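You operate a simulated robot arm through the tools that you are given. There is no shell and no other tool. Be economical: measure what you need, move in short steps, check, and stop when the job is done.

The job below is to be done with a simulated two-armed robot. You get a single attempt, and the scene is never put back.

Task
Stir the primer smooth, holding the handled pot steady, and lid it again.
Fine: lid on the bench meanwhile; wooden paddle back in the blue caddy, nothing spilt.

The check looks at the end state, three seconds after you hand in, the way a careful person would. Anything else that was tipped, shoved, dropped, spilled or broken makes it a failure. Lids that push on must go on centred and level and be pressed home; caps that screw on are set level and turned clockwise until they are tight.

Robot
Two 7-joint arms with two-finger parallel grippers on one trunk, on a base that drives. Base frame: it is fixed to the floor where the robot stands at the start and does not move with it; the origin is under the middle of the robot, x ahead of it, y to its left, z up; the surface under the hand at the start is at about z = 0.8. Readings come in m, rad, newtons and seconds.
The left shoulder is at the start at [0.07, 0.163, 1.17], the right one opposite. With the tool pointing down near the work surface each hand reaches from about 0.38 to 0.88 m from the robot's upright axis, wherever it stands, measured 20 degrees to its own side. Places, roughly: paddle socket [0.9, -0.3, 0.8]; teal mixer [1, -1.25, 0.75]; top of the grey steel bench [0.7, -0.4, 0.8]. Payload 3.43 kg a hand.
The TCP of each hand is the grasp point between the finger pads, 0.034 m short of the fingertips. In the tool frame z runs along the fingers and y along their closing line. Largest opening 0.128 m; finger width 0.024, thickness 0.012; the body of the gripper, 0.048 by 0.13 m, starts 0.096 m behind the TCP.
Orientation is that of the tool frame in the base frame, as [roll, pitch, yaw] about the fixed x, y, z axes, in that order (R = Rz(yaw) Ry(pitch) Rx(roll)). With the fingers straight down and closing along the base's y, the tool's x points along the base's -x, its y along +y and its z along -z.

Tools
- The arms move only by the tool send_rows. It takes "left_series", "right_series" or both (then of equal length, played together; a hand with none holds still); each is a list of rows, each a list of 3 entries, a list of its own where there are three numbers: the shift along the base's x, y, z in m, then the turn, a rotation vector about the base's x, y, z in rad, then the finger opening in m, from 0 to 0.128. In form: [[[dx, dy, dz], [ax, ay, az], gripper], ...]. A call has 1 to 20 rows; each row is the pose to reach, as a shift and turn from the pose commanded when the call began. Each row takes 0.2 s and may step no farther than 0.05 m and 0.15 rad from the row before; otherwise, or with a gripper value out of range, the whole call is refused. A pose out of reach is approached as far as the arm can. The call stops where the force on the tool passes 40 N (or 10 N more than at its start, if that is more) or the arm is blocked; 0.2 s more then pass. The fingers move at their own pace (about 0.153 m/s each) and stop on an object; they squeeze with about 22 N. The grip force told is the motor's: it shows also when the fingers shut on nothing. Time passes only in rows, and 0.2 s behind the last, so rows that repeat a pose let the fingers close. The reply holds the time, the measured pose of the TCP, the force on the tool along the base axes, the opening and the grip force, in the units named above and with some noise, with the torque about the TCP (base axes, N m) and any sound that the robot's microphone picked up, and new pictures: "show" is both (left out), scene, wrist or none (wrist: the cameras of the hands that moved).
- Cameras (640 x 400 px; columns grow to the right, rows downward): "scene" is now at [0.1294, -0.0276, 1.3901]; the picture's right is [-0.22, -0.98, -0.00], its down [-0.64, 0.14, -0.76] and it looks along [0.74, -0.16, -0.66] (base axes); focal length 214 px, centre (320, 200). "left" rides on the left gripper at [0.076, 0.011, -0.16] in its tool frame; the picture's right is [-0.15, 0.99, 0.00], its down [-0.88, -0.13, -0.46] and it looks along [-0.45, -0.07, 0.89] (tool axes); focal length 234 px, centre (320, 200). "right" rides on the right gripper at [0.076, -0.011, -0.16] in its tool frame; the picture's right is [0.15, 0.99, 0.00], its down [-0.88, 0.13, -0.46] and it looks along [-0.45, 0.07, 0.89] (tool axes); focal length 234 px, centre (320, 200). There is no depth. A picture from a camera that has moved, and an enlarged one, comes with that camera's place and axes in the base frame and with its lens. The place of the scene camera against the robot may be out by one fixed shift of up to 0.012 m in any direction.
- slide_trunk(by): slides the trunk up (or, below 0, down) by that many m; the arms and the scene camera ride with it, the base frame stays. It gives what a move gives, with no picture.
- roll_base(legs): drives the robot by 1 to 6 legs, each [ahead, left, turn to the left] in m, m and rad, along the robot's own axes; the way and the turn of a leg run together, so that a leg with both is an arc; at most 1.5 m and 3.142 rad a leg. The arms and the cameras ride along, it lands a little off, and it stops where it bumps. It gives what a move gives, and a new picture of the scene camera.
- head_to(pan, tilt): turns the head with the scene camera to pan (to the left, within 1.501 rad either way) and tilt (down, from -0.506 to 1.204), counted from straight ahead of the robot. It gives what a move gives, and a new picture of the scene camera.
- zoom(camera, box): a new picture of the part [left, top, right, bottom] of that camera's present view, enlarged. The clock stands still meanwhile.
- sign_off(): hands the job in; it is judged then, once.

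Go step by step. Nothing tells you exact positions but the pictures and the camera data: compare them with the known pose of the tool, close in by small moves and look again before you grip or let go. The budget is 120 turns and 260 pictures, counting those below and the enlarged ones. Unless the task says otherwise, let go and move clear before handing in, and close with one line.

The tools are called by a JSON object that holds its "name" and its "arguments". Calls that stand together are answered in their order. send_rows: Moves the arms, as the interface text tells. Its arguments: {"type":"object","properties":{"left_series":{"type":"array","items":{"type":"array"}},"right_series":{"type":"array","items":{"type":"array"}},"show":{"type":"string","enum":["both","scene","wrist","none"]}},"required":[]} The other tools are called the same way: slide_trunk (by) slides the trunk up or down; roll_base (legs) drives the base; head_to (pan, tilt) turns the head that bears the scene camera; zoom (camera, box) takes an enlarged picture of a part of a camera's view; sign_off () hands the job in.

At the start:

```text
t: 0.0
left_position: [0.6414, -0.043, 1.1921]
left_tool_rot: [3.141, 0.0, -3.141]
left_force: [-0.6, -0.2, -0.2]
left_moment: [0.0, 0.04, 0.0]
left_opening: 0.128
left_gripper_force: 0.1
right_position: [0.4611, -0.3855, 1.2833]
right_tool_rot: [-3.141, 0.002, 3.14]
right_force: [-0.6, -0.2, 0.2]
right_moment: [0.02, -0.01, 0.0]
right_opening: 0.1279
right_gripper_force: 0.1
trunk travel left (down, up): [-0.65, 0.29]
robot x, y, heading: [0.0027, -0.0029, -0.003]
head pan, tilt: [-0.218, 0.714]
```

scene: 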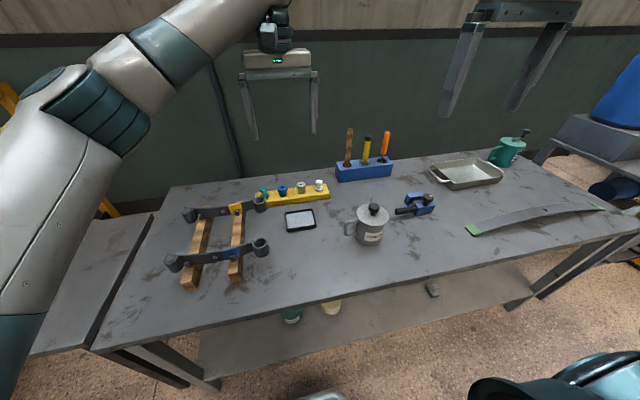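
right: 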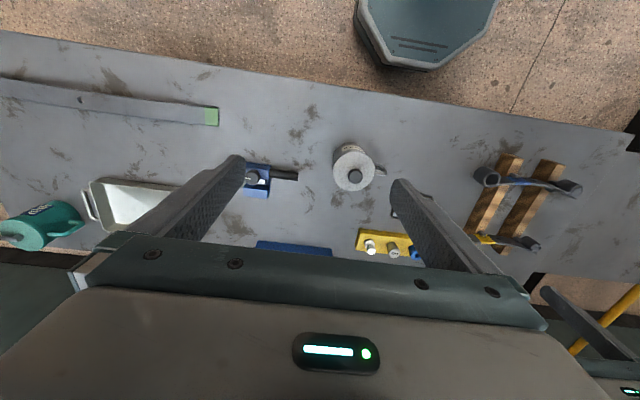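
left: 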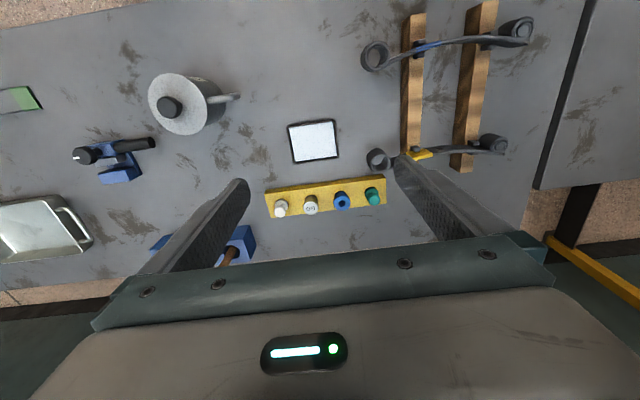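

I see a grey handled pot with a knobbed lid in the middle of the bench, and a blue caddy behind it with three tools. There is also a teal handled pot to the right. I'll zoom in on the pot, the caddy and the teal item first.

{"name": "zoom", "arguments": {"camera": "scene", "box": [320, 190, 440, 265]}}

{"name": "zoom", "arguments": {"camera": "scene", "box": [320, 120, 416, 180]}}

{"name": "zoom", "arguments": {"camera": "scene", "box": [420, 120, 548, 200]}}

{"name": "zoom", "arguments": {"camera": "left", "box": [130, 50, 290, 150]}}

```text
5.33 times, centred on (380, 228) of scene
camera zoom: at [0.1294, -0.0276, 1.3901], right [-0.22, -0.98, 0.0], down [-0.64, 0.14, -0.76], along [0.74, -0.16, -0.66], focal length 1144 px, centre (0, 53)
```

zoom: 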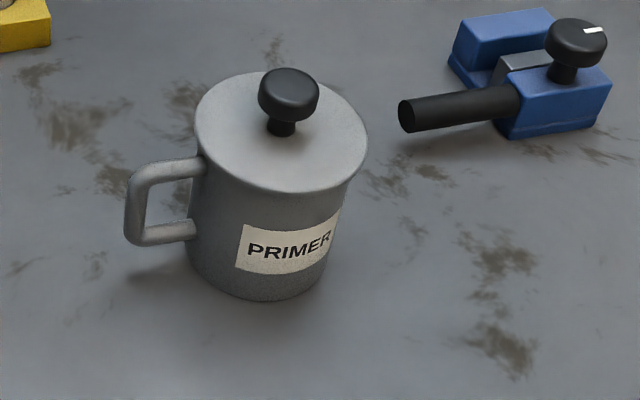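

```text
6.67 times, centred on (368, 150) of scene
camera zoom: at [0.1294, -0.0276, 1.3901], right [-0.22, -0.98, 0.0], down [-0.64, 0.14, -0.76], along [0.74, -0.16, -0.66], focal length 1430 px, centre (0, 533)
```

zoom: 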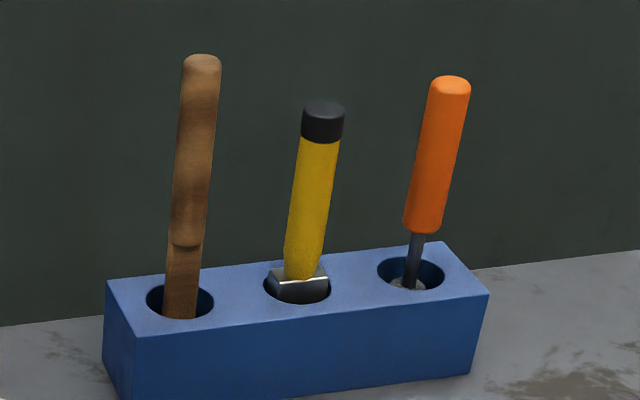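

```text
5.00 times, centred on (484, 160) of scene
camera zoom: at [0.1294, -0.0276, 1.3901], right [-0.22, -0.98, 0.0], down [-0.64, 0.14, -0.76], along [0.74, -0.16, -0.66], focal length 1072 px, centre (-500, 400)
```

zoom: 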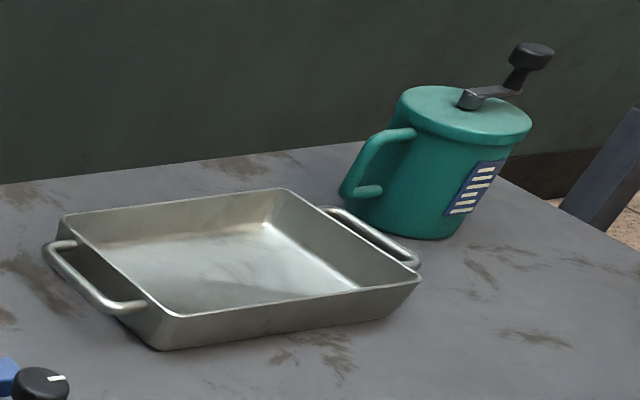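

```text
4.00 times, centred on (210, 100) of left
camera zoom: at [0.5663, -0.0327, 1.3516], right [0.14, 0.99, 0.0], down [0.88, -0.13, 0.46], along [0.45, -0.07, -0.89], focal length 937 px, centre (760, 600)
```

zoom: 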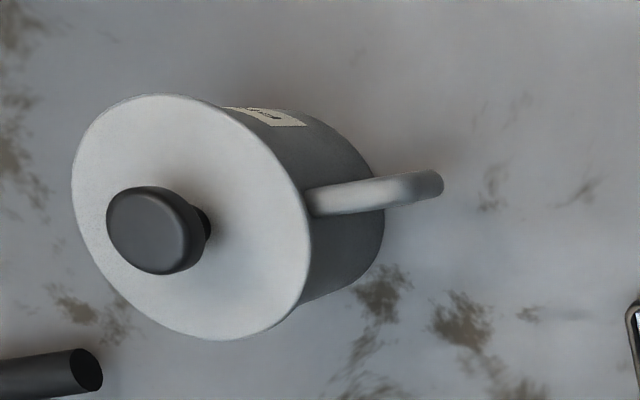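

The lid knob is at about (0.57, -0.30, 0.925) and the pot handle points toward +y. The wooden paddle is in the left slot of the caddy, just out of reach. I'll move the base slightly forward and to the right first.

{"name": "roll_base", "arguments": {"legs": [[0.1, -0.1, 0]]}}

```text
t: 1.3
left_position: [0.7399, -0.1418, 1.1931]
left_tool_rot: [3.141, -0.001, -3.14]
left_force: [0.5, 0.2, 0.3]
left_moment: [0.01, -0.01, 0.02]
left_opening: 0.1283
left_gripper_force: 0.1
right_position: [0.5605, -0.484, 1.2855]
right_tool_rot: [3.141, 0.0, 3.141]
right_force: [-0.9, 0.3, -0.1]
right_moment: [0.01, 0.0, -0.02]
right_opening: 0.1279
right_gripper_force: 0.1
trunk travel left (down, up): [-0.65, 0.29]
robot x, y, heading: [0.1018, -0.0967, -0.0]
head pan, tilt: [-0.218, 0.714]
camera scene: at [0.2278, -0.126, 1.3903], right [-0.22, -0.98, 0.0], down [-0.64, 0.14, -0.76], along [0.74, -0.16, -0.65], focal length 214 px, centre (320, 200)
```

scene: 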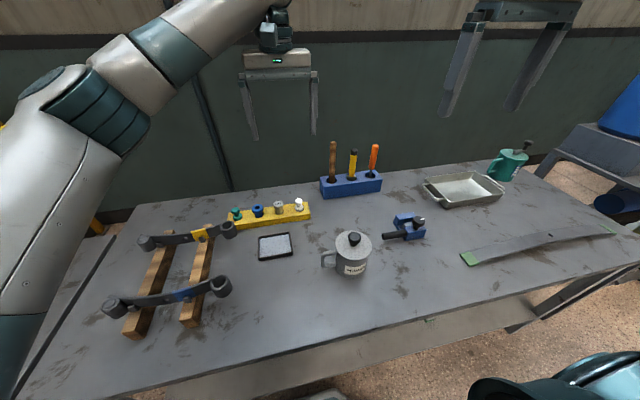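

Next I'll rotate both hands so they close along x: the right one above the knob, the left one to the left of the pot.

{"name": "send_rows", "arguments": {"left_series": [[[-0.014, 0.012, -0.004], [0, 0, -0.1309], 0.128], [[-0.028, 0.024, -0.008], [0, 0, -0.2618], 0.128], [[-0.042, 0.036, -0.012], [0, 0, -0.3927], 0.128], [[-0.056, 0.048, -0.016], [0, 0, -0.5236], 0.128], [[-0.07, 0.06, -0.02], [0, 0, -0.6545], 0.128], [[-0.084, 0.072, -0.024], [0, 0, -0.7854], 0.128], [[-0.098, 0.084, -0.028], [0, 0, -0.9163], 0.128], [[-0.112, 0.096, -0.032], [0, 0, -1.0472], 0.128], [[-0.126, 0.108, -0.036], [0, 0, -1.1781], 0.128], [[-0.14, 0.12, -0.04], [0, 0, -1.309], 0.128], [[-0.154, 0.132, -0.044], [0, 0, -1.4399], 0.128], [[-0.17, 0.142, -0.05], [0, 0, -1.5708], 0.128]], "right_series": [[[0.001, 0.0, -0.008], [0, 0, 0.1309], 0.128], [[0.002, 0.0, -0.016], [0, 0, 0.2618], 0.128], [[0.003, 0.0, -0.024], [0, 0, 0.3927], 0.128], [[0.004, 0.02, -0.032], [0, 0, 0.5236], 0.128], [[0.005, 0.04, -0.04], [0, 0, 0.6545], 0.128], [[0.006, 0.06, -0.048], [0, 0, 0.7854], 0.128], [[0.007, 0.08, -0.056], [0, 0, 0.9163], 0.128], [[0.008, 0.1, -0.064], [0, 0, 1.0472], 0.128], [[0.009, 0.12, -0.072], [0, 0, 1.1781], 0.128], [[0.01, 0.14, -0.08], [0, 0, 1.309], 0.128], [[0.01, 0.165, -0.09], [0, 0, 1.4399], 0.128], [[0.01, 0.187, -0.1], [0, 0, 1.5708], 0.128]]}}

```text
t: 3.9
left_position: [0.5691, 0.0018, 1.1427]
left_tool_rot: [3.141, 0.0, 1.571]
left_force: [0.1, -0.5, 0.0]
left_moment: [-0.02, -0.04, 0.0]
left_opening: 0.128
left_gripper_force: 0.1
right_position: [0.4882, -0.2455, 1.1922]
right_tool_rot: [-3.134, -0.008, -1.584]
right_force: [-0.5, 0.5, -0.7]
right_moment: [-0.08, -0.02, -0.02]
right_opening: 0.1284
right_gripper_force: 0.0
right hand out of reach, approached as far as the arm can: row 9, 10, 11, 12
trunk travel left (down, up): [-0.65, 0.29]
robot x, y, heading: [0.0993, -0.0957, -0.003]
head pan, tilt: [-0.218, 0.714]
camera scene: at [0.2281, -0.1246, 1.3902], right [-0.22, -0.98, 0.0], down [-0.64, 0.14, -0.76], along [0.74, -0.16, -0.65], focal length 214 px, centre (320, 200)
camera right: at [0.4964, -0.32, 1.3523], right [-0.99, -0.13, -0.01], down [-0.12, 0.89, 0.45], along [-0.06, 0.44, -0.89], focal length 234 px, centre (320, 200)
camera left: at [0.5813, 0.0778, 1.3012], right [0.99, -0.15, 0.0], down [-0.13, -0.88, 0.46], along [-0.07, -0.45, -0.89], focal length 234 px, centre (320, 200)
```

scene: 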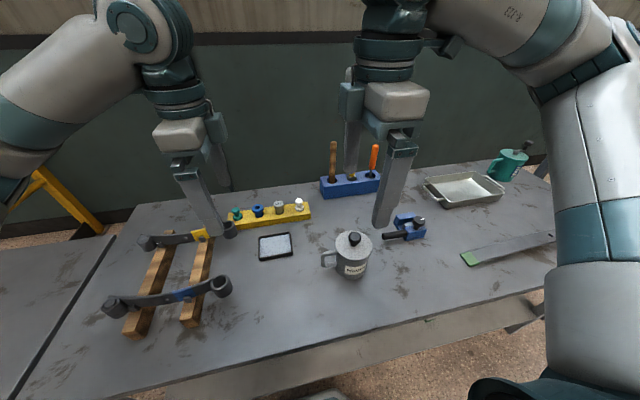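
right: 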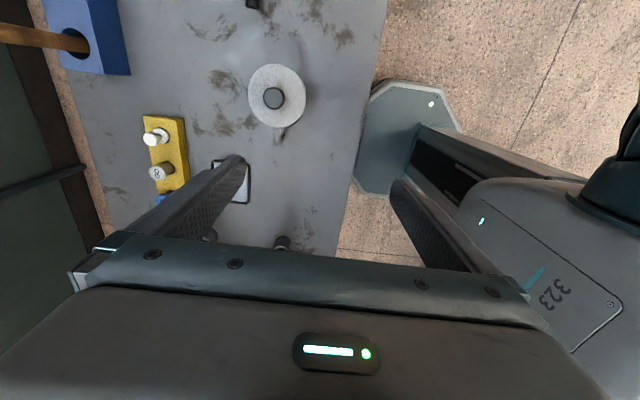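
left: 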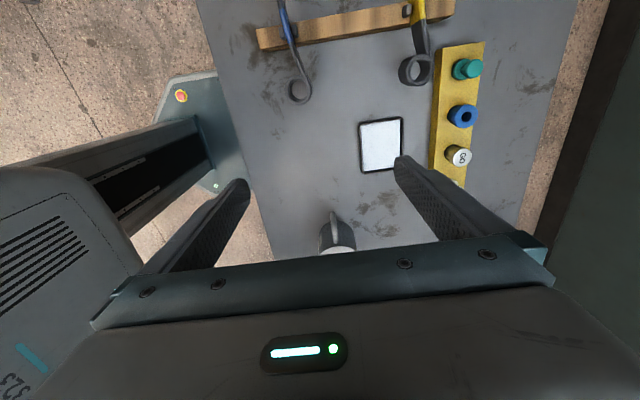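

The right hand can't make a full 90° turn there, so I'll take it back to 45°. The left hand tilts to point down and toward the pot.

{"name": "send_rows", "arguments": {"left_series": [[[0, 0, -0.01], [-0.131, 0, 0], 0.128], [[0, 0, -0.02], [-0.262, 0, 0], 0.128], [[0, 0, -0.03], [-0.393, 0, 0], 0.128], [[0, 0, -0.04], [-0.524, 0, 0], 0.128], [[0, 0, -0.05], [-0.654, 0, 0], 0.128], [[0, 0, -0.06], [-0.785, 0, 0], 0.128]], "right_series": [[[0, 0, 0], [0, 0, -0.131], 0.128], [[0, 0, 0], [0, 0, -0.262], 0.128], [[0, 0, 0], [0, 0, -0.393], 0.128], [[0, 0, 0], [0, 0, -0.524], 0.128], [[0, 0, 0], [0, 0, -0.654], 0.128], [[0, 0, 0], [0, 0, -0.785], 0.128]]}}

```text
t: 5.3
left_position: [0.5722, 0.0007, 1.084]
left_tool_rot: [-3.142, 0.79, 1.571]
left_force: [0.7, 0.5, -0.5]
left_moment: [0.0, -0.01, -0.01]
left_opening: 0.128
left_gripper_force: 0.1
right_position: [0.4883, -0.246, 1.1922]
right_tool_rot: [-3.14, 0.001, -2.356]
right_force: [0.6, -0.3, 0.6]
right_moment: [-0.02, 0.0, 0.02]
right_opening: 0.1278
right_gripper_force: 0.0
trunk travel left (down, up): [-0.65, 0.29]
robot x, y, heading: [0.1009, -0.101, -0.003]
head pan, tilt: [-0.218, 0.714]
camera scene: at [0.2281, -0.1255, 1.3902], right [-0.22, -0.98, 0.0], down [-0.64, 0.14, -0.76], along [0.74, -0.16, -0.65], focal length 214 px, centre (320, 200)
camera right: at [0.442, -0.3076, 1.3518], right [-0.8, 0.6, 0.0], down [0.53, 0.71, 0.46], along [0.27, 0.37, -0.89], focal length 234 px, centre (320, 200)
camera left: at [0.5834, 0.1678, 1.1414], right [0.99, -0.1, 0.1], down [-0.13, -0.3, 0.95], along [-0.07, -0.95, -0.31], focal length 234 px, centre (320, 200)
```

scene: 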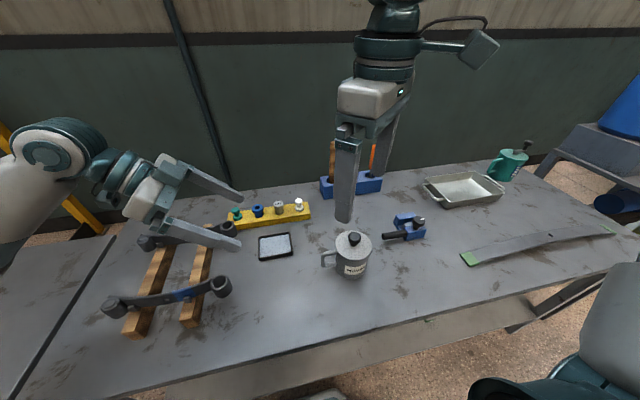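
right: 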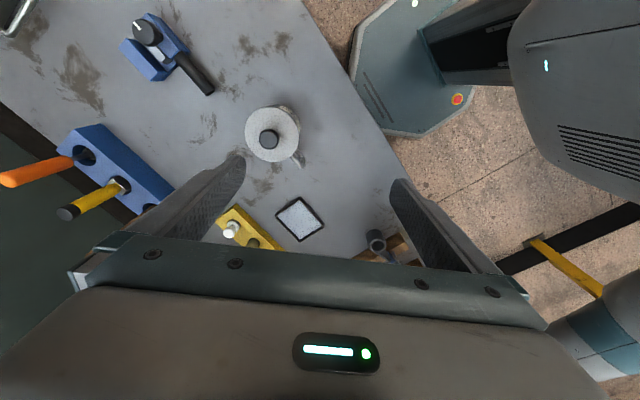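
left: 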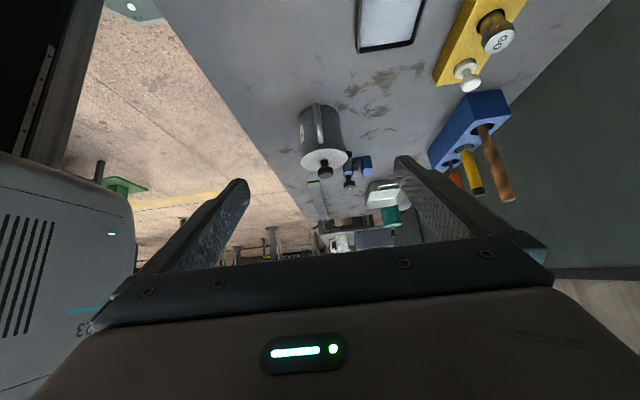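

Both hands are well oriented. I'll bring them nearer and measure the knob and handle more precisely.

{"name": "send_rows", "arguments": {"left_series": [[[0, -0.03, -0.03], [0, 0, 0], 0.128], [[0, -0.06, -0.06], [0, 0, 0], 0.128], [[0, -0.08, -0.09], [0, 0, 0], 0.128]], "right_series": [[[0.028, -0.014, -0.02], [0, 0, 0], 0.128], [[0.056, -0.028, -0.04], [0, 0, 0], 0.128], [[0.083, -0.043, -0.06], [0, 0, 0], 0.128]]}}

{"name": "zoom", "arguments": {"camera": "left", "box": [240, 70, 400, 170]}}

{"name": "zoom", "arguments": {"camera": "scene", "box": [300, 215, 396, 275]}}

```text
t: 6.1
left_position: [0.5717, -0.0811, 0.9922]
left_tool_rot: [-3.138, 0.785, 1.575]
left_force: [0.0, -0.4, -0.2]
left_moment: [-0.01, 0.02, -0.04]
left_opening: 0.1283
left_gripper_force: 0.1
right_position: [0.5753, -0.2915, 1.132]
right_tool_rot: [3.14, 0.001, -2.356]
right_force: [0.1, 0.5, 0.6]
right_moment: [0.0, 0.04, -0.02]
right_opening: 0.1281
right_gripper_force: 0.0
trunk travel left (down, up): [-0.65, 0.29]
robot x, y, heading: [0.0988, -0.1003, -0.001]
head pan, tilt: [-0.218, 0.714]
camera scene: at [0.2303, -0.1276, 1.39], right [-0.22, -0.98, 0.0], down [-0.64, 0.14, -0.75], along [0.74, -0.16, -0.66], focal length 214 px, centre (320, 200)
camera right: at [0.5289, -0.3542, 1.2903], right [-0.8, 0.6, 0.0], down [0.53, 0.71, 0.46], along [0.27, 0.37, -0.89], focal length 234 px, centre (320, 200)
camera left: at [0.5839, 0.0855, 1.0512], right [0.99, -0.1, 0.1], down [-0.13, -0.3, 0.95], along [-0.07, -0.95, -0.31], focal length 234 px, centre (320, 200)
```

scene: 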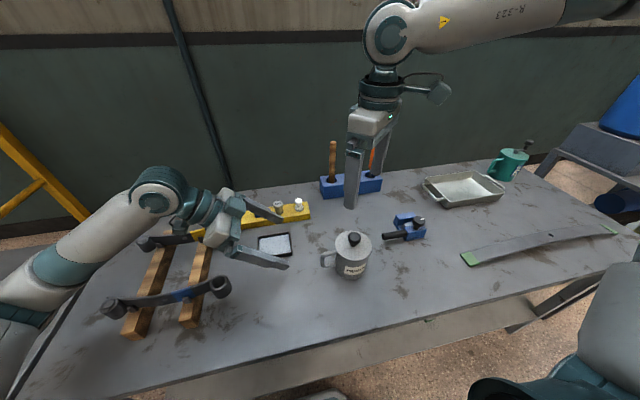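
right: 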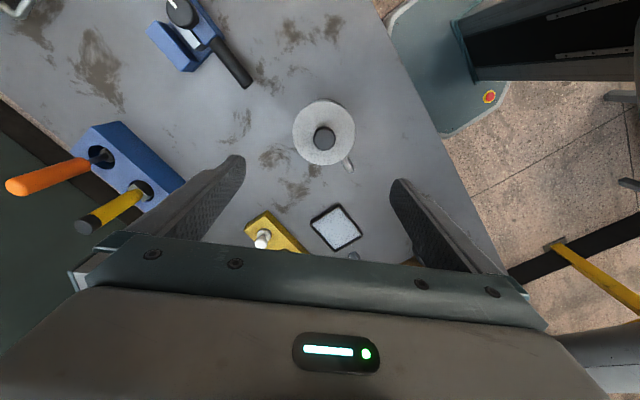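
left: 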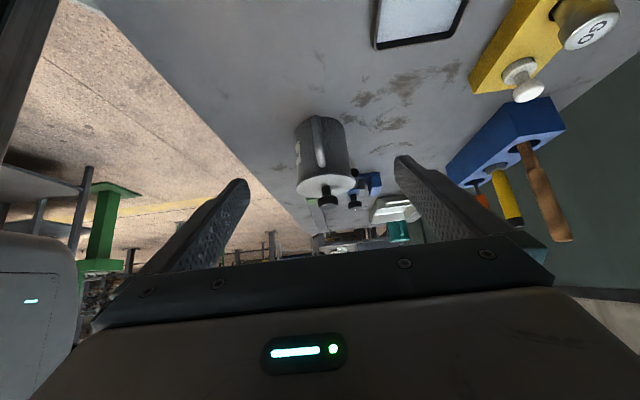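

```text
4.00 times, centred on (320, 120) of left
camera zoom: at [0.5839, 0.0855, 1.0512], right [0.99, -0.1, 0.1], down [-0.13, -0.3, 0.95], along [-0.07, -0.95, -0.31], focal length 937 px, centre (320, 520)
```

zoom: 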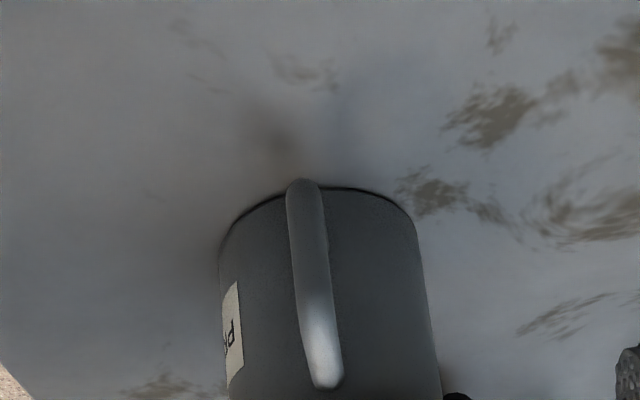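

```text
6.67 times, centred on (348, 245) of scene
camera zoom: at [0.2303, -0.1276, 1.39], right [-0.22, -0.98, 0.0], down [-0.64, 0.14, -0.75], along [0.74, -0.16, -0.66], focal length 1430 px, centre (133, -100)
```

zoom: 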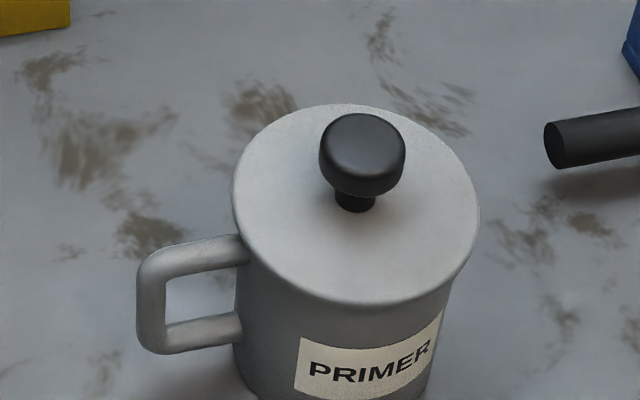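

The handle's outer bar is at about (0.570, -0.208), z 0.83–0.895. The knob is at about (0.571, -0.290) with its top near z 0.935. The left hand slides in along its own axis to straddle the handle, and I'll check before closing.

{"name": "send_rows", "arguments": {"left_series": [[[0, -0.026, -0.025], [0, 0, 0], 0.08], [[-0.001, -0.052, -0.05], [0, 0, 0], 0.08], [[-0.001, -0.078, -0.075], [0, 0, 0], 0.08], [[-0.002, -0.104, -0.1], [0, 0, 0], 0.08], [[-0.002, -0.128, -0.122], [0, 0, 0], 0.08]]}}

{"name": "zoom", "arguments": {"camera": "scene", "box": [284, 205, 396, 275]}}

```text
t: 7.3
left_position: [0.568, -0.2117, 0.8698]
left_tool_rot: [-3.138, 0.785, 1.574]
left_force: [-0.3, -0.4, 0.3]
left_moment: [-0.01, 0.02, 0.03]
left_opening: 0.0802
left_gripper_force: 0.0
right_position: [0.5732, -0.2925, 1.1316]
right_tool_rot: [3.139, 0.0, -2.354]
right_force: [0.4, 0.3, -0.5]
right_moment: [0.0, -0.02, 0.0]
right_opening: 0.1282
right_gripper_force: 0.0
trunk travel left (down, up): [-0.65, 0.29]
robot x, y, heading: [0.0995, -0.0999, -0.002]
head pan, tilt: [-0.218, 0.714]
camera scene: at [0.229, -0.1276, 1.3901], right [-0.22, -0.98, 0.0], down [-0.64, 0.14, -0.76], along [0.74, -0.16, -0.66], focal length 214 px, centre (320, 200)
camera left: at [0.5808, -0.0445, 0.9286], right [0.99, -0.1, 0.1], down [-0.13, -0.3, 0.94], along [-0.07, -0.95, -0.31], focal length 234 px, centre (320, 200)
```

scene: 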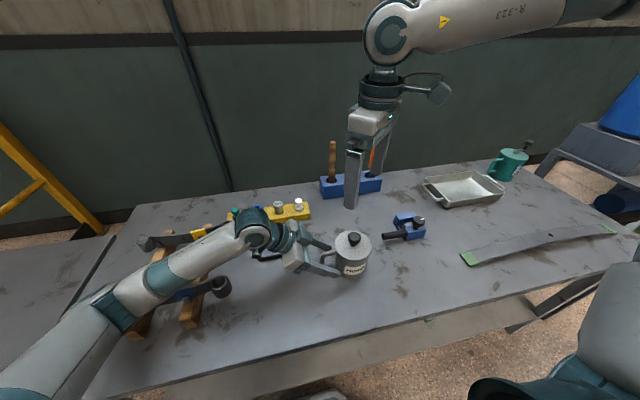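
left: 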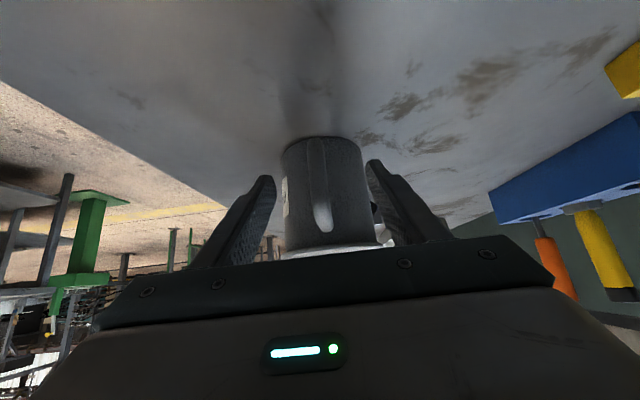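

```text
5.71 times, centred on (340, 240) of scene
camera zoom: at [0.229, -0.1276, 1.3901], right [-0.22, -0.98, 0.0], down [-0.64, 0.14, -0.76], along [0.74, -0.16, -0.66], focal length 1226 px, centre (206, -29)
```

zoom: 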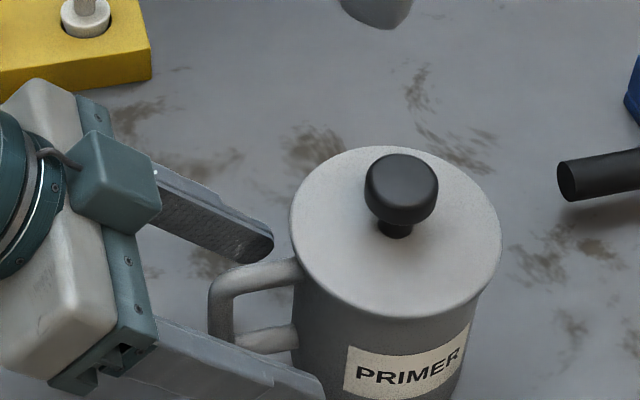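

The handle sits between the left fingers, so I'll close them. The right hand comes down to just above the knob with a partly closed grip.

{"name": "send_rows", "arguments": {"left_series": [[[0, 0, 0], [0, 0, 0], 0.05], [[0, 0, 0], [0, 0, 0], 0.03], [[0, 0, 0], [0, 0, 0], 0.015], [[0, 0, 0], [0, 0, 0], 0.0], [[0, 0, 0], [0, 0, 0], 0.0]], "right_series": [[[-0.001, 0.002, -0.035], [0, 0, 0], 0.1], [[-0.001, 0.002, -0.07], [0, 0, 0], 0.08], [[-0.001, 0.002, -0.105], [0, 0, 0], 0.08], [[-0.001, 0.002, -0.125], [0, 0, 0], 0.08], [[-0.001, 0.002, -0.145], [0, 0, 0], 0.08]]}}

{"name": "zoom", "arguments": {"camera": "scene", "box": [284, 195, 412, 275]}}

{"name": "zoom", "arguments": {"camera": "right", "box": [200, 60, 440, 210]}}

```text
t: 8.5
left_position: [0.5695, -0.2112, 0.8699]
left_tool_rot: [-3.138, 0.786, 1.572]
left_force: [0.0, -0.5, 0.5]
left_moment: [0.03, -0.18, -0.03]
left_opening: 0.0128
left_gripper_force: 22.3
right_position: [0.571, -0.2877, 0.9857]
right_tool_rot: [-3.14, -0.001, -2.354]
right_force: [0.4, -0.4, -0.1]
right_moment: [0.0, -0.01, -0.01]
right_opening: 0.08
right_gripper_force: 0.0
trunk travel left (down, up): [-0.65, 0.29]
robot x, y, heading: [0.1032, -0.1005, 0.001]
head pan, tilt: [-0.218, 0.714]
camera scene: at [0.2292, -0.1269, 1.3901], right [-0.22, -0.98, 0.0], down [-0.64, 0.14, -0.76], along [0.74, -0.16, -0.66], focal length 214 px, centre (320, 200)
camera right: at [0.5249, -0.3498, 1.1451], right [-0.8, 0.6, 0.0], down [0.53, 0.72, 0.46], along [0.27, 0.37, -0.89], focal length 234 px, centre (320, 200)
camera left: at [0.5809, -0.0438, 0.9291], right [0.99, -0.1, 0.1], down [-0.13, -0.3, 0.95], along [-0.07, -0.95, -0.31], focal length 234 px, centre (320, 200)
```

scene: 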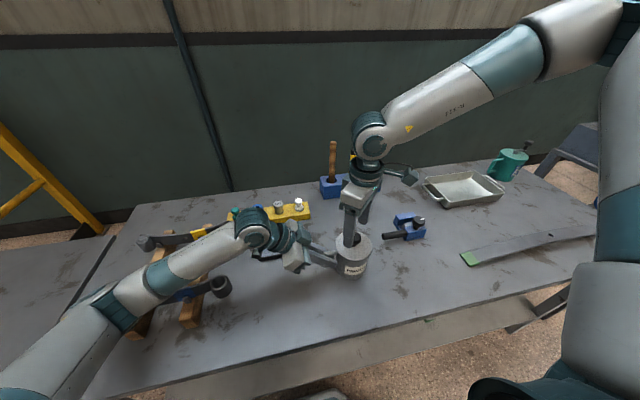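
right: 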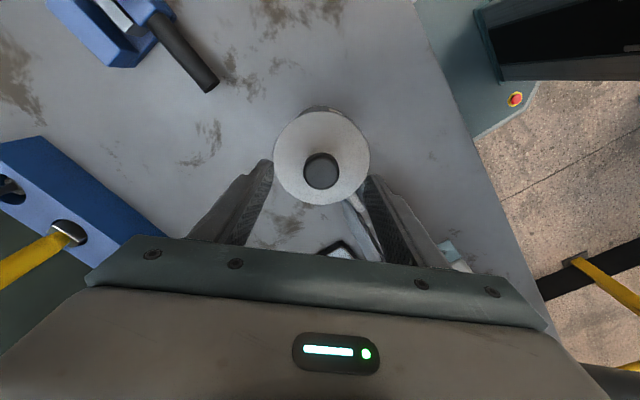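
left: 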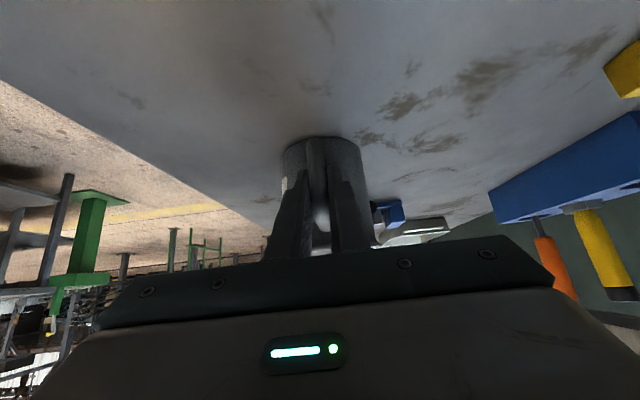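

```text
5.00 times, centred on (348, 235) of scene
camera zoom: at [0.2292, -0.1269, 1.3901], right [-0.22, -0.98, 0.0], down [-0.64, 0.14, -0.76], along [0.74, -0.16, -0.66], focal length 1072 px, centre (180, 25)
```

zoom: 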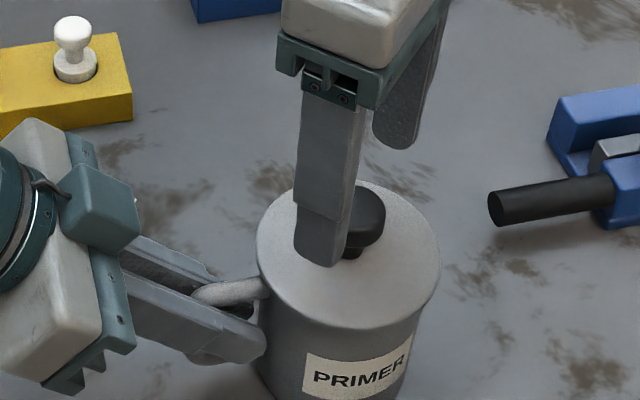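

```text
2.67 times, centred on (320, 135) of right
camera zoom: at [0.5249, -0.3498, 1.1451], right [-0.8, 0.6, 0.0], down [0.53, 0.72, 0.46], along [0.27, 0.37, -0.89], focal length 624 px, centre (320, 373)
```

zoom: 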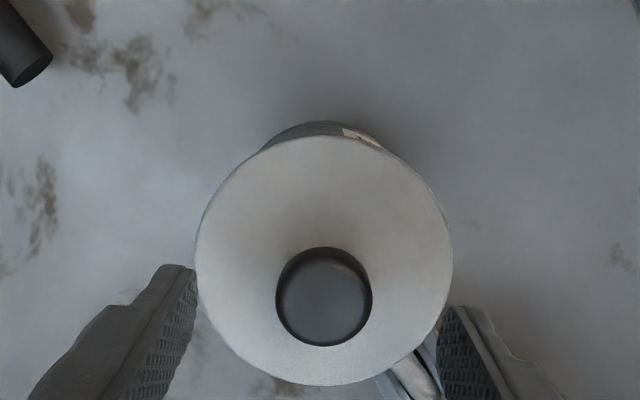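

The knob is well centred under the right hand. I'll descend gently to z≈0.943 and close.

{"name": "send_rows", "arguments": {"right_series": [[[-0.001, 0.0, -0.02], [0, 0, 0], 0.07], [[-0.001, 0.001, -0.035], [0, 0, 0], 0.07], [[-0.001, 0.001, -0.042], [0, 0, 0], 0.07]], "show": "none"}}

{"name": "zoom", "arguments": {"camera": "scene", "box": [300, 205, 396, 265]}}

```text
t: 9.3
left_position: [0.5689, -0.2114, 0.8699]
left_tool_rot: [-3.139, 0.784, 1.576]
left_force: [-1.2, 0.3, 0.2]
left_moment: [0.05, -0.14, -0.07]
left_opening: 0.0128
left_gripper_force: 22.3
right_position: [0.5697, -0.2858, 0.9452]
right_tool_rot: [3.141, -0.001, -2.353]
right_force: [1.0, 0.2, 0.5]
right_moment: [-0.01, 0.0, 0.0]
right_opening: 0.0701
right_gripper_force: 0.1
trunk travel left (down, up): [-0.65, 0.29]
robot x, y, heading: [0.1018, -0.0997, -0.002]
head pan, tilt: [-0.218, 0.714]
```

```text
6.67 times, centred on (348, 235) of scene
camera zoom: at [0.2287, -0.1269, 1.3901], right [-0.22, -0.98, 0.0], down [-0.64, 0.14, -0.76], along [0.74, -0.16, -0.66], focal length 1430 px, centre (133, -33)
```

zoom: 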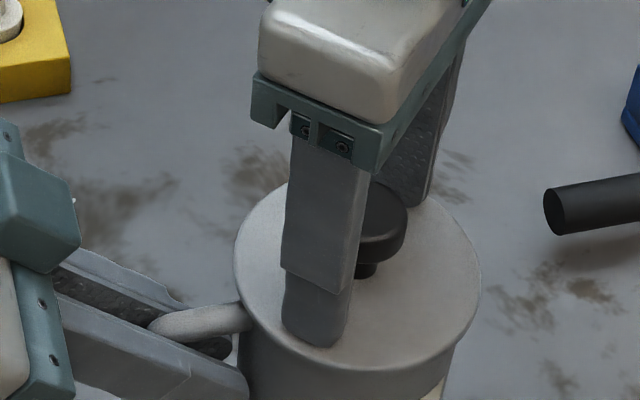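

The tips are just above the lid and the knob is between the pads, so I'll close on it.

{"name": "send_rows", "arguments": {"right_series": [[[0, 0, 0], [0, 0, 0], 0.05], [[0, 0, 0], [0, 0, 0], 0.03], [[0, 0, 0], [0, 0, 0], 0.0], [[0, 0, 0], [0, 0, 0], 0.0]], "show": "none"}}

{"name": "zoom", "arguments": {"camera": "scene", "box": [300, 205, 396, 265]}}

```text
t: 10.3
left_position: [0.5696, -0.2095, 0.8709]
left_tool_rot: [-3.138, 0.785, 1.575]
left_force: [-1.5, 0.4, -0.1]
left_moment: [0.04, -0.07, -0.07]
left_opening: 0.0129
left_gripper_force: 22.2
right_position: [0.5701, -0.2862, 0.9459]
right_tool_rot: [3.141, 0.001, -2.354]
right_force: [-0.4, 0.2, 0.1]
right_moment: [-0.01, -0.01, 0.06]
right_opening: 0.0325
right_gripper_force: 21.9
trunk travel left (down, up): [-0.65, 0.29]
robot x, y, heading: [0.0985, -0.1023, 0.0]
head pan, tilt: [-0.218, 0.714]
```

```text
6.67 times, centred on (348, 235) of scene
camera zoom: at [0.2287, -0.1269, 1.3901], right [-0.22, -0.98, 0.0], down [-0.64, 0.14, -0.76], along [0.74, -0.16, -0.66], focal length 1430 px, centre (133, -33)
```

zoom: 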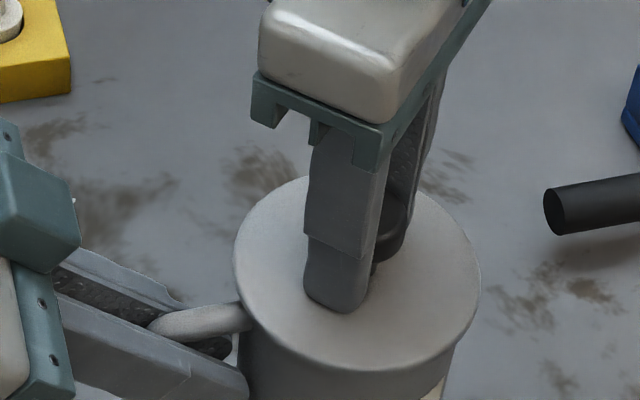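

The knob is gripped at 32 mm. I'll lift slowly straight up and watch the force.

{"name": "send_rows", "arguments": {"right_series": [[[0, 0, 0.004], [0, 0, 0], 0.0], [[0, 0, 0.008], [0, 0, 0], 0.0], [[0, 0, 0.012], [0, 0, 0], 0.0], [[0, 0, 0.02], [0, 0, 0], 0.0], [[0, 0, 0.03], [0, 0, 0], 0.0]], "show": "none"}}

{"name": "zoom", "arguments": {"camera": "scene", "box": [300, 205, 396, 265]}}

```text
t: 11.5
left_position: [0.5697, -0.211, 0.8696]
left_tool_rot: [-3.141, 0.786, 1.573]
left_force: [-1.4, 0.4, 0.2]
left_moment: [-0.04, -0.12, -0.02]
left_opening: 0.0128
left_gripper_force: 22.3
right_position: [0.5687, -0.2867, 0.977]
right_tool_rot: [3.141, 0.0, -2.354]
right_force: [0.2, -0.4, -0.6]
right_moment: [0.0, 0.01, -0.03]
right_opening: 0.0323
right_gripper_force: 21.7
trunk travel left (down, up): [-0.65, 0.29]
robot x, y, heading: [0.1014, -0.1007, 0.003]
head pan, tilt: [-0.218, 0.714]
```

```text
6.67 times, centred on (348, 235) of scene
camera zoom: at [0.2286, -0.127, 1.3901], right [-0.22, -0.98, 0.0], down [-0.64, 0.14, -0.76], along [0.74, -0.16, -0.66], focal length 1430 px, centre (133, -33)
```

zoom: 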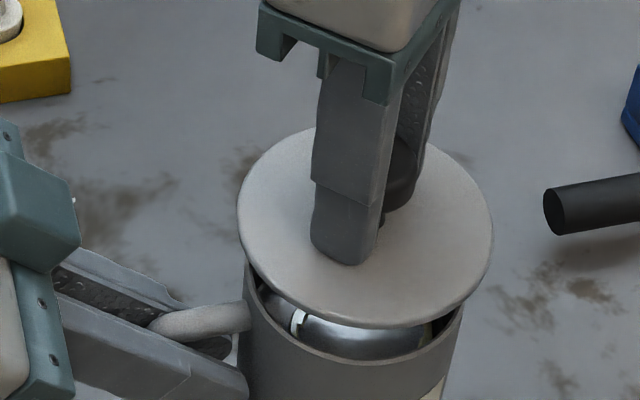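

The lid is off cleanly. I'll lift it higher and carry it to a clear spot on the bench at about (0.49, -0.48).

{"name": "send_rows", "arguments": {"right_series": [[[0, 0, 0.03], [0, 0, 0], 0.0], [[0, 0, 0.06], [0, 0, 0], 0.0], [[-0.01, -0.03, 0.07], [0, 0, 0], 0.0], [[-0.025, -0.07, 0.07], [0, 0, 0], 0.0], [[-0.04, -0.11, 0.07], [0, 0, 0], 0.0], [[-0.06, -0.15, 0.06], [0, 0, 0], 0.0], [[-0.078, -0.19, 0.04], [0, 0, 0], 0.0], [[-0.078, -0.193, 0.01], [0, 0, 0], 0.0], [[-0.078, -0.193, -0.02], [0, 0, 0], 0.0], [[-0.078, -0.193, -0.05], [0, 0, 0], 0.0], [[-0.078, -0.193, -0.08], [0, 0, 0], 0.0]]}}

{"name": "zoom", "arguments": {"camera": "scene", "box": [300, 200, 460, 300]}}

```text
t: 13.9
left_position: [0.569, -0.2115, 0.8707]
left_tool_rot: [-3.138, 0.786, 1.574]
left_force: [-0.2, -0.4, -0.5]
left_moment: [-0.06, -0.1, -0.04]
left_opening: 0.0129
left_gripper_force: 21.8
right_position: [0.4917, -0.4793, 0.8935]
right_tool_rot: [3.142, 0.0, -2.355]
right_force: [0.5, 0.8, -0.1]
right_moment: [0.0, 0.02, -0.01]
right_opening: 0.0322
right_gripper_force: 22.3
trunk travel left (down, up): [-0.65, 0.29]
robot x, y, heading: [0.0987, -0.0994, 0.002]
head pan, tilt: [-0.218, 0.714]
camera scene: at [0.2289, -0.1271, 1.3901], right [-0.22, -0.98, 0.0], down [-0.64, 0.14, -0.76], along [0.74, -0.16, -0.66], focal length 214 px, centre (320, 200)
camera right: at [0.4464, -0.5415, 1.0529], right [-0.8, 0.6, 0.0], down [0.53, 0.71, 0.46], along [0.27, 0.37, -0.89], focal length 234 px, centre (320, 200)
```

scene: 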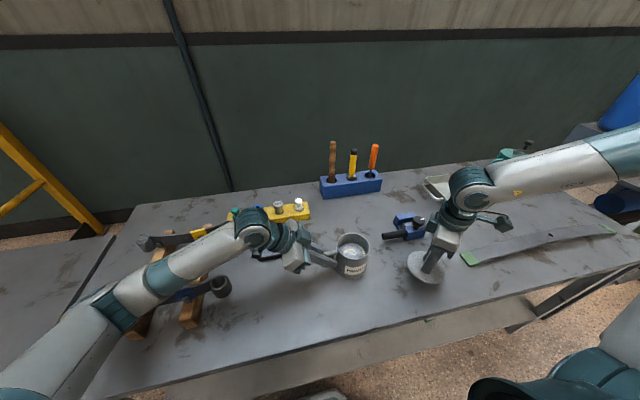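
right: 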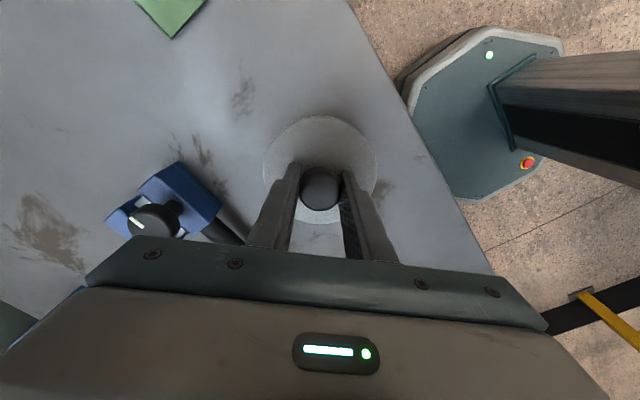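

```text
4.00 times, centred on (380, 250) of scene
camera zoom: at [0.2289, -0.1271, 1.3901], right [-0.22, -0.98, 0.0], down [-0.64, 0.14, -0.76], along [0.74, -0.16, -0.66], focal length 858 px, centre (80, 0)
```

zoom: 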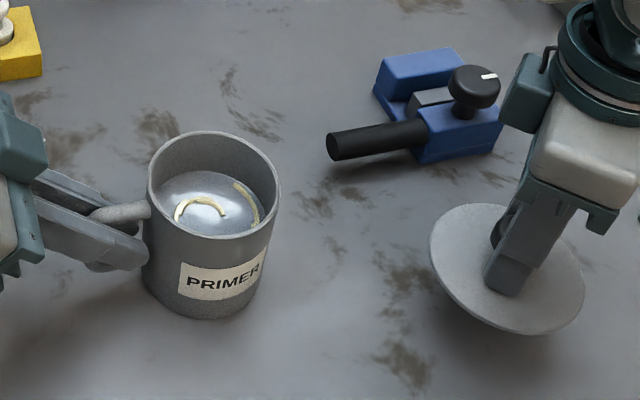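

The open pot shows yellow streaks in the liquid. I'll lower the lid onto the bench in small steps.

{"name": "send_rows", "arguments": {"right_series": [[[0, 0, -0.02], [0, 0, 0], 0.0], [[0, 0, -0.03], [0, 0, 0], 0.0], [[0, 0, -0.035], [0, 0, 0], 0.0], [[0, 0, -0.038], [0, 0, 0], 0.0]], "show": "none"}}

{"name": "zoom", "arguments": {"camera": "scene", "box": [380, 220, 476, 280]}}

```text
t: 14.9
left_position: [0.57, -0.2098, 0.8706]
left_tool_rot: [-3.139, 0.787, 1.574]
left_force: [-0.5, 0.7, 0.6]
left_moment: [0.03, -0.06, -0.04]
left_opening: 0.0127
left_gripper_force: 22.2
right_position: [0.4927, -0.4807, 0.8567]
right_tool_rot: [3.141, -0.001, -2.354]
right_force: [0.3, -0.4, -0.8]
right_moment: [0.01, 0.03, 0.01]
right_opening: 0.0324
right_gripper_force: 22.5
trunk travel left (down, up): [-0.65, 0.29]
robot x, y, heading: [0.0985, -0.0989, -0.001]
head pan, tilt: [-0.218, 0.714]
```

```text
6.67 times, centred on (428, 250) of scene
camera zoom: at [0.2288, -0.127, 1.3901], right [-0.22, -0.98, 0.0], down [-0.64, 0.14, -0.76], along [0.74, -0.16, -0.66], focal length 1430 px, centre (-400, -133)
```

zoom: 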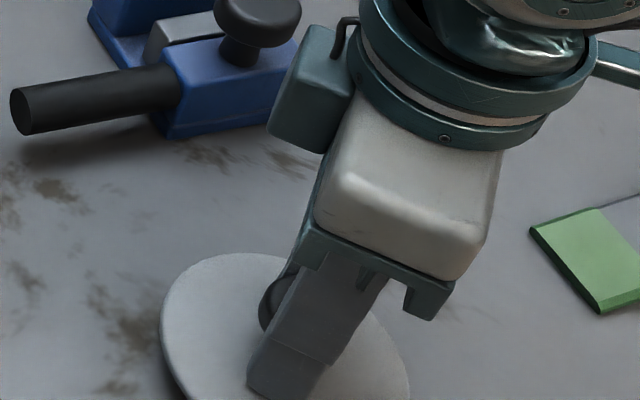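

{"name": "send_rows", "arguments": {"right_series": [[[0, 0, -0.003], [0, 0, 0], 0.0], [[0, 0, -0.006], [0, 0, 0], 0.0], [[0, 0, -0.009], [0, 0, 0], 0.0]], "show": "none"}}

{"name": "zoom", "arguments": {"camera": "scene", "box": [380, 230, 476, 290]}}

```text
t: 15.7
left_position: [0.5695, -0.2097, 0.8708]
left_tool_rot: [-3.137, 0.786, 1.574]
left_force: [-1.6, -0.1, 0.0]
left_moment: [0.04, -0.11, -0.05]
left_opening: 0.013
left_gripper_force: 22.1
right_position: [0.4914, -0.4812, 0.8484]
right_tool_rot: [-3.141, 0.0, -2.353]
right_force: [-0.4, 0.7, -1.4]
right_moment: [-0.04, 0.03, 0.0]
right_opening: 0.0323
right_gripper_force: 21.7
trunk travel left (down, up): [-0.65, 0.29]
robot x, y, heading: [0.1004, -0.0999, -0.005]
head pan, tilt: [-0.218, 0.714]
```

```text
6.67 times, centred on (428, 260) of scene
camera zoom: at [0.2288, -0.127, 1.3901], right [-0.22, -0.98, 0.0], down [-0.64, 0.14, -0.76], along [0.74, -0.16, -0.66], focal length 1430 px, centre (-400, -200)
```

zoom: 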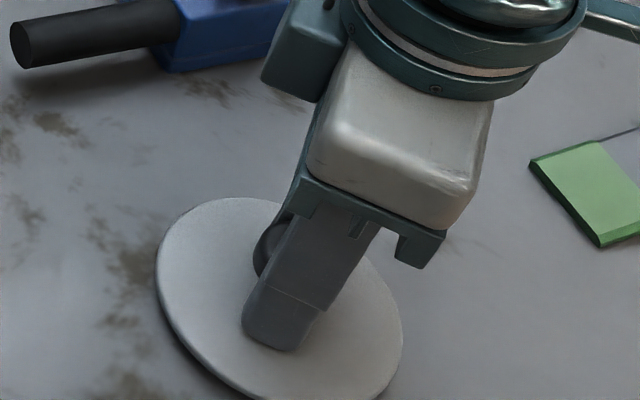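

Still slightly above the bench; I'll keep lowering in 3 mm steps.

{"name": "send_rows", "arguments": {"right_series": [[[0, 0, -0.002], [0, 0, 0], 0.0], [[0, 0, -0.004], [0, 0, 0], 0.0], [[0, 0, -0.006], [0, 0, 0], 0.0]], "show": "none"}}

{"name": "zoom", "arguments": {"camera": "scene", "box": [380, 230, 476, 290]}}

```text
t: 16.5
left_position: [0.567, -0.2093, 0.8703]
left_tool_rot: [-3.14, 0.782, 1.571]
left_force: [-0.3, 1.5, -0.4]
left_moment: [-0.03, -0.05, -0.03]
left_opening: 0.0128
left_gripper_force: 22.0
right_position: [0.4922, -0.4795, 0.8471]
right_tool_rot: [-3.132, 0.002, -2.355]
right_force: [-5.5, -3.8, 23.8]
right_moment: [0.16, 0.43, -0.02]
right_opening: 0.0328
right_gripper_force: 21.9
trunk travel left (down, up): [-0.65, 0.29]
robot x, y, heading: [0.0978, -0.0967, 0.002]
head pan, tilt: [-0.218, 0.714]
stopped in row 3 (right hand): the force on the tool passed its limit at 43 N (the readings are from after the stop); the commanded pose is now the measured one
```

```text
6.67 times, centred on (428, 260) of scene
camera zoom: at [0.2266, -0.1259, 1.3905], right [-0.22, -0.98, 0.0], down [-0.64, 0.14, -0.76], along [0.74, -0.16, -0.65], focal length 1430 px, centre (-400, -200)
```

zoom: 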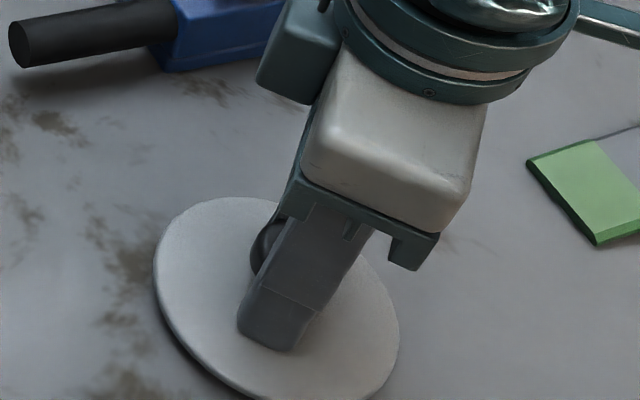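

The lid is on the bench with firm contact. I'll open, rise, and look at the lid and at the caddy.

{"name": "send_rows", "arguments": {"right_series": [[[0, 0, 0.0005], [0, 0, 0], 0.05], [[0, 0, 0.0005], [0, 0, 0], 0.07], [[0, 0, 0.02], [0, 0, 0], 0.07], [[0, 0, 0.06], [0, 0, 0], 0.07], [[0, 0, 0.1], [0, 0, 0], 0.07], [[0.03, 0.02, 0.14], [0, 0, 0], 0.07], [[0.06, 0.04, 0.18], [0, 0, 0], 0.07], [[0.09, 0.06, 0.22], [0, 0, 0], 0.07], [[0.13, 0.08, 0.25], [0, 0, 0], 0.07], [[0.16, 0.08, 0.28], [0, 0, 0], 0.07]]}}

{"name": "zoom", "arguments": {"camera": "scene", "box": [304, 130, 400, 190]}}

{"name": "zoom", "arguments": {"camera": "scene", "box": [300, 210, 460, 310]}}

```text
refused: row 6 steps farther than a row can; nothing moved
```

```text
6.67 times, centred on (352, 160) of scene
camera zoom: at [0.2266, -0.1259, 1.3905], right [-0.22, -0.98, 0.0], down [-0.64, 0.14, -0.76], along [0.74, -0.16, -0.65], focal length 1430 px, centre (107, 467)
```

zoom: 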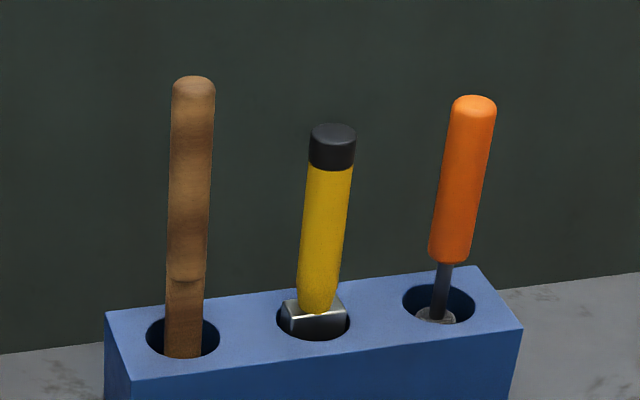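

```text
4.00 times, centred on (380, 260) of scene
camera zoom: at [0.2266, -0.1259, 1.3905], right [-0.22, -0.98, 0.0], down [-0.64, 0.14, -0.76], along [0.74, -0.16, -0.65], focal length 858 px, centre (80, -40)
```

zoom: 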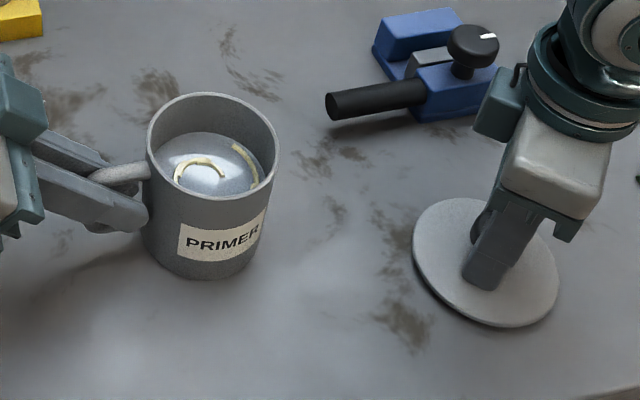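

The lid sits flat on the bench and the paddle stands nearly vertical at about (0.90, -0.32), its top near z 1.05. I'll release the lid and rise toward the caddy in legal steps.

{"name": "send_rows", "arguments": {"right_series": [[[0, 0, 0.0], [0, 0, 0], 0.05], [[0, 0, 0.0], [0, 0, 0], 0.07], [[0, 0, 0.0], [0, 0, 0], 0.07], [[0, 0, 0.02], [0, 0, 0], 0.07], [[0, 0, 0.06], [0, 0, 0], 0.07], [[0, 0, 0.1], [0, 0, 0], 0.07], [[0, 0, 0.145], [0, 0, 0], 0.07], [[0.02, 0.01, 0.185], [0, 0, 0], 0.07], [[0.04, 0.02, 0.225], [0, 0, 0], 0.07], [[0.06, 0.03, 0.265], [0, 0, 0], 0.07], [[0.09, 0.04, 0.295], [0, 0, 0], 0.07], [[0.13, 0.06, 0.305], [0, 0, 0], 0.07], [[0.17, 0.08, 0.305], [0, 0, 0], 0.07], [[0.21, 0.1, 0.305], [0, 0, 0], 0.07], [[0.25, 0.12, 0.305], [0, 0, 0], 0.07], [[0.29, 0.14, 0.305], [0, 0, 0], 0.07]]}}

{"name": "zoom", "arguments": {"camera": "scene", "box": [380, 230, 476, 290]}}

```text
t: 19.9
left_position: [0.5691, -0.2098, 0.8706]
left_tool_rot: [-3.138, 0.787, 1.573]
left_force: [0.2, -2.4, 8.7]
left_moment: [-0.33, -0.08, -0.06]
left_opening: 0.0129
left_gripper_force: 21.7
right_position: [0.7427, -0.3091, 1.1473]
right_tool_rot: [-3.131, 0.001, -2.366]
right_force: [0.0, -0.4, 0.1]
right_moment: [-0.02, 0.04, 0.04]
right_opening: 0.0699
right_gripper_force: 0.1
right hand out of reach, approached as far as the arm can: row 14, 15, 16
trunk travel left (down, up): [-0.65, 0.29]
robot x, y, heading: [0.0969, -0.101, 0.002]
head pan, tilt: [-0.218, 0.714]
camera scene: at [0.2288, -0.1257, 1.3901], right [-0.22, -0.98, 0.0], down [-0.64, 0.14, -0.76], along [0.74, -0.16, -0.65], focal length 214 px, centre (320, 200)
camera right: at [0.6948, -0.3704, 1.3072], right [-0.8, 0.6, -0.01], down [0.53, 0.71, 0.46], along [0.28, 0.36, -0.89], focal length 234 px, centre (320, 200)
```

scene: 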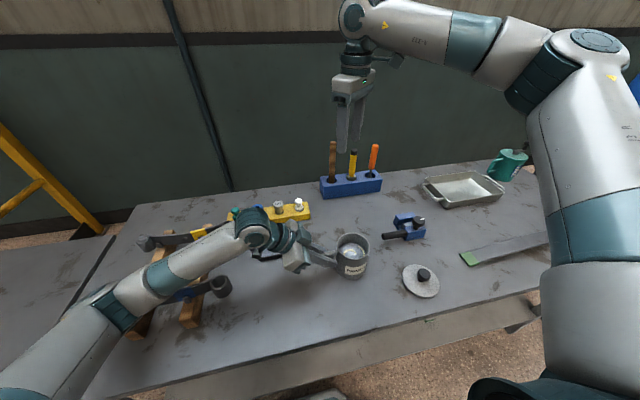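
right: 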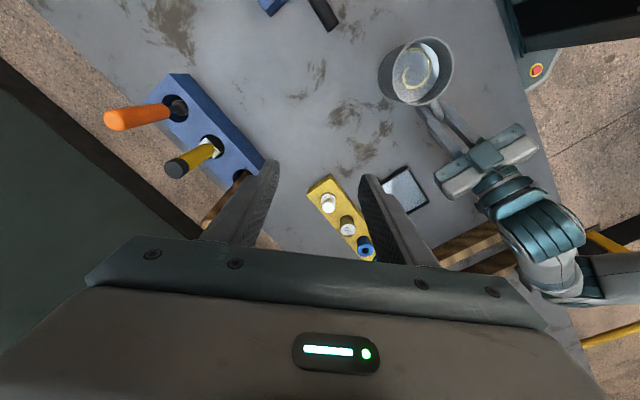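

```text
6.67 times, centred on (428, 260) of scene
camera zoom: at [0.2288, -0.1257, 1.3901], right [-0.22, -0.98, 0.0], down [-0.64, 0.14, -0.76], along [0.74, -0.16, -0.65], focal length 1430 px, centre (-400, -200)
```

zoom: 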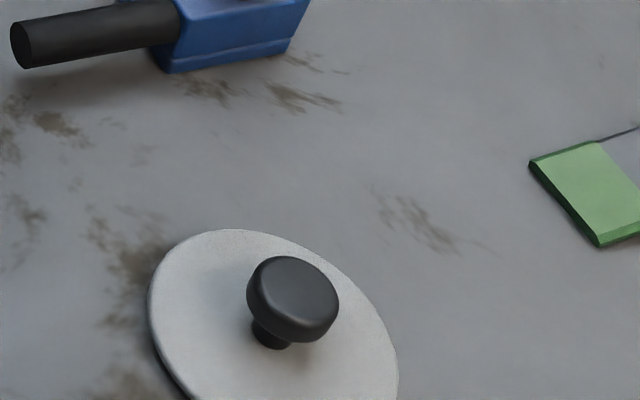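

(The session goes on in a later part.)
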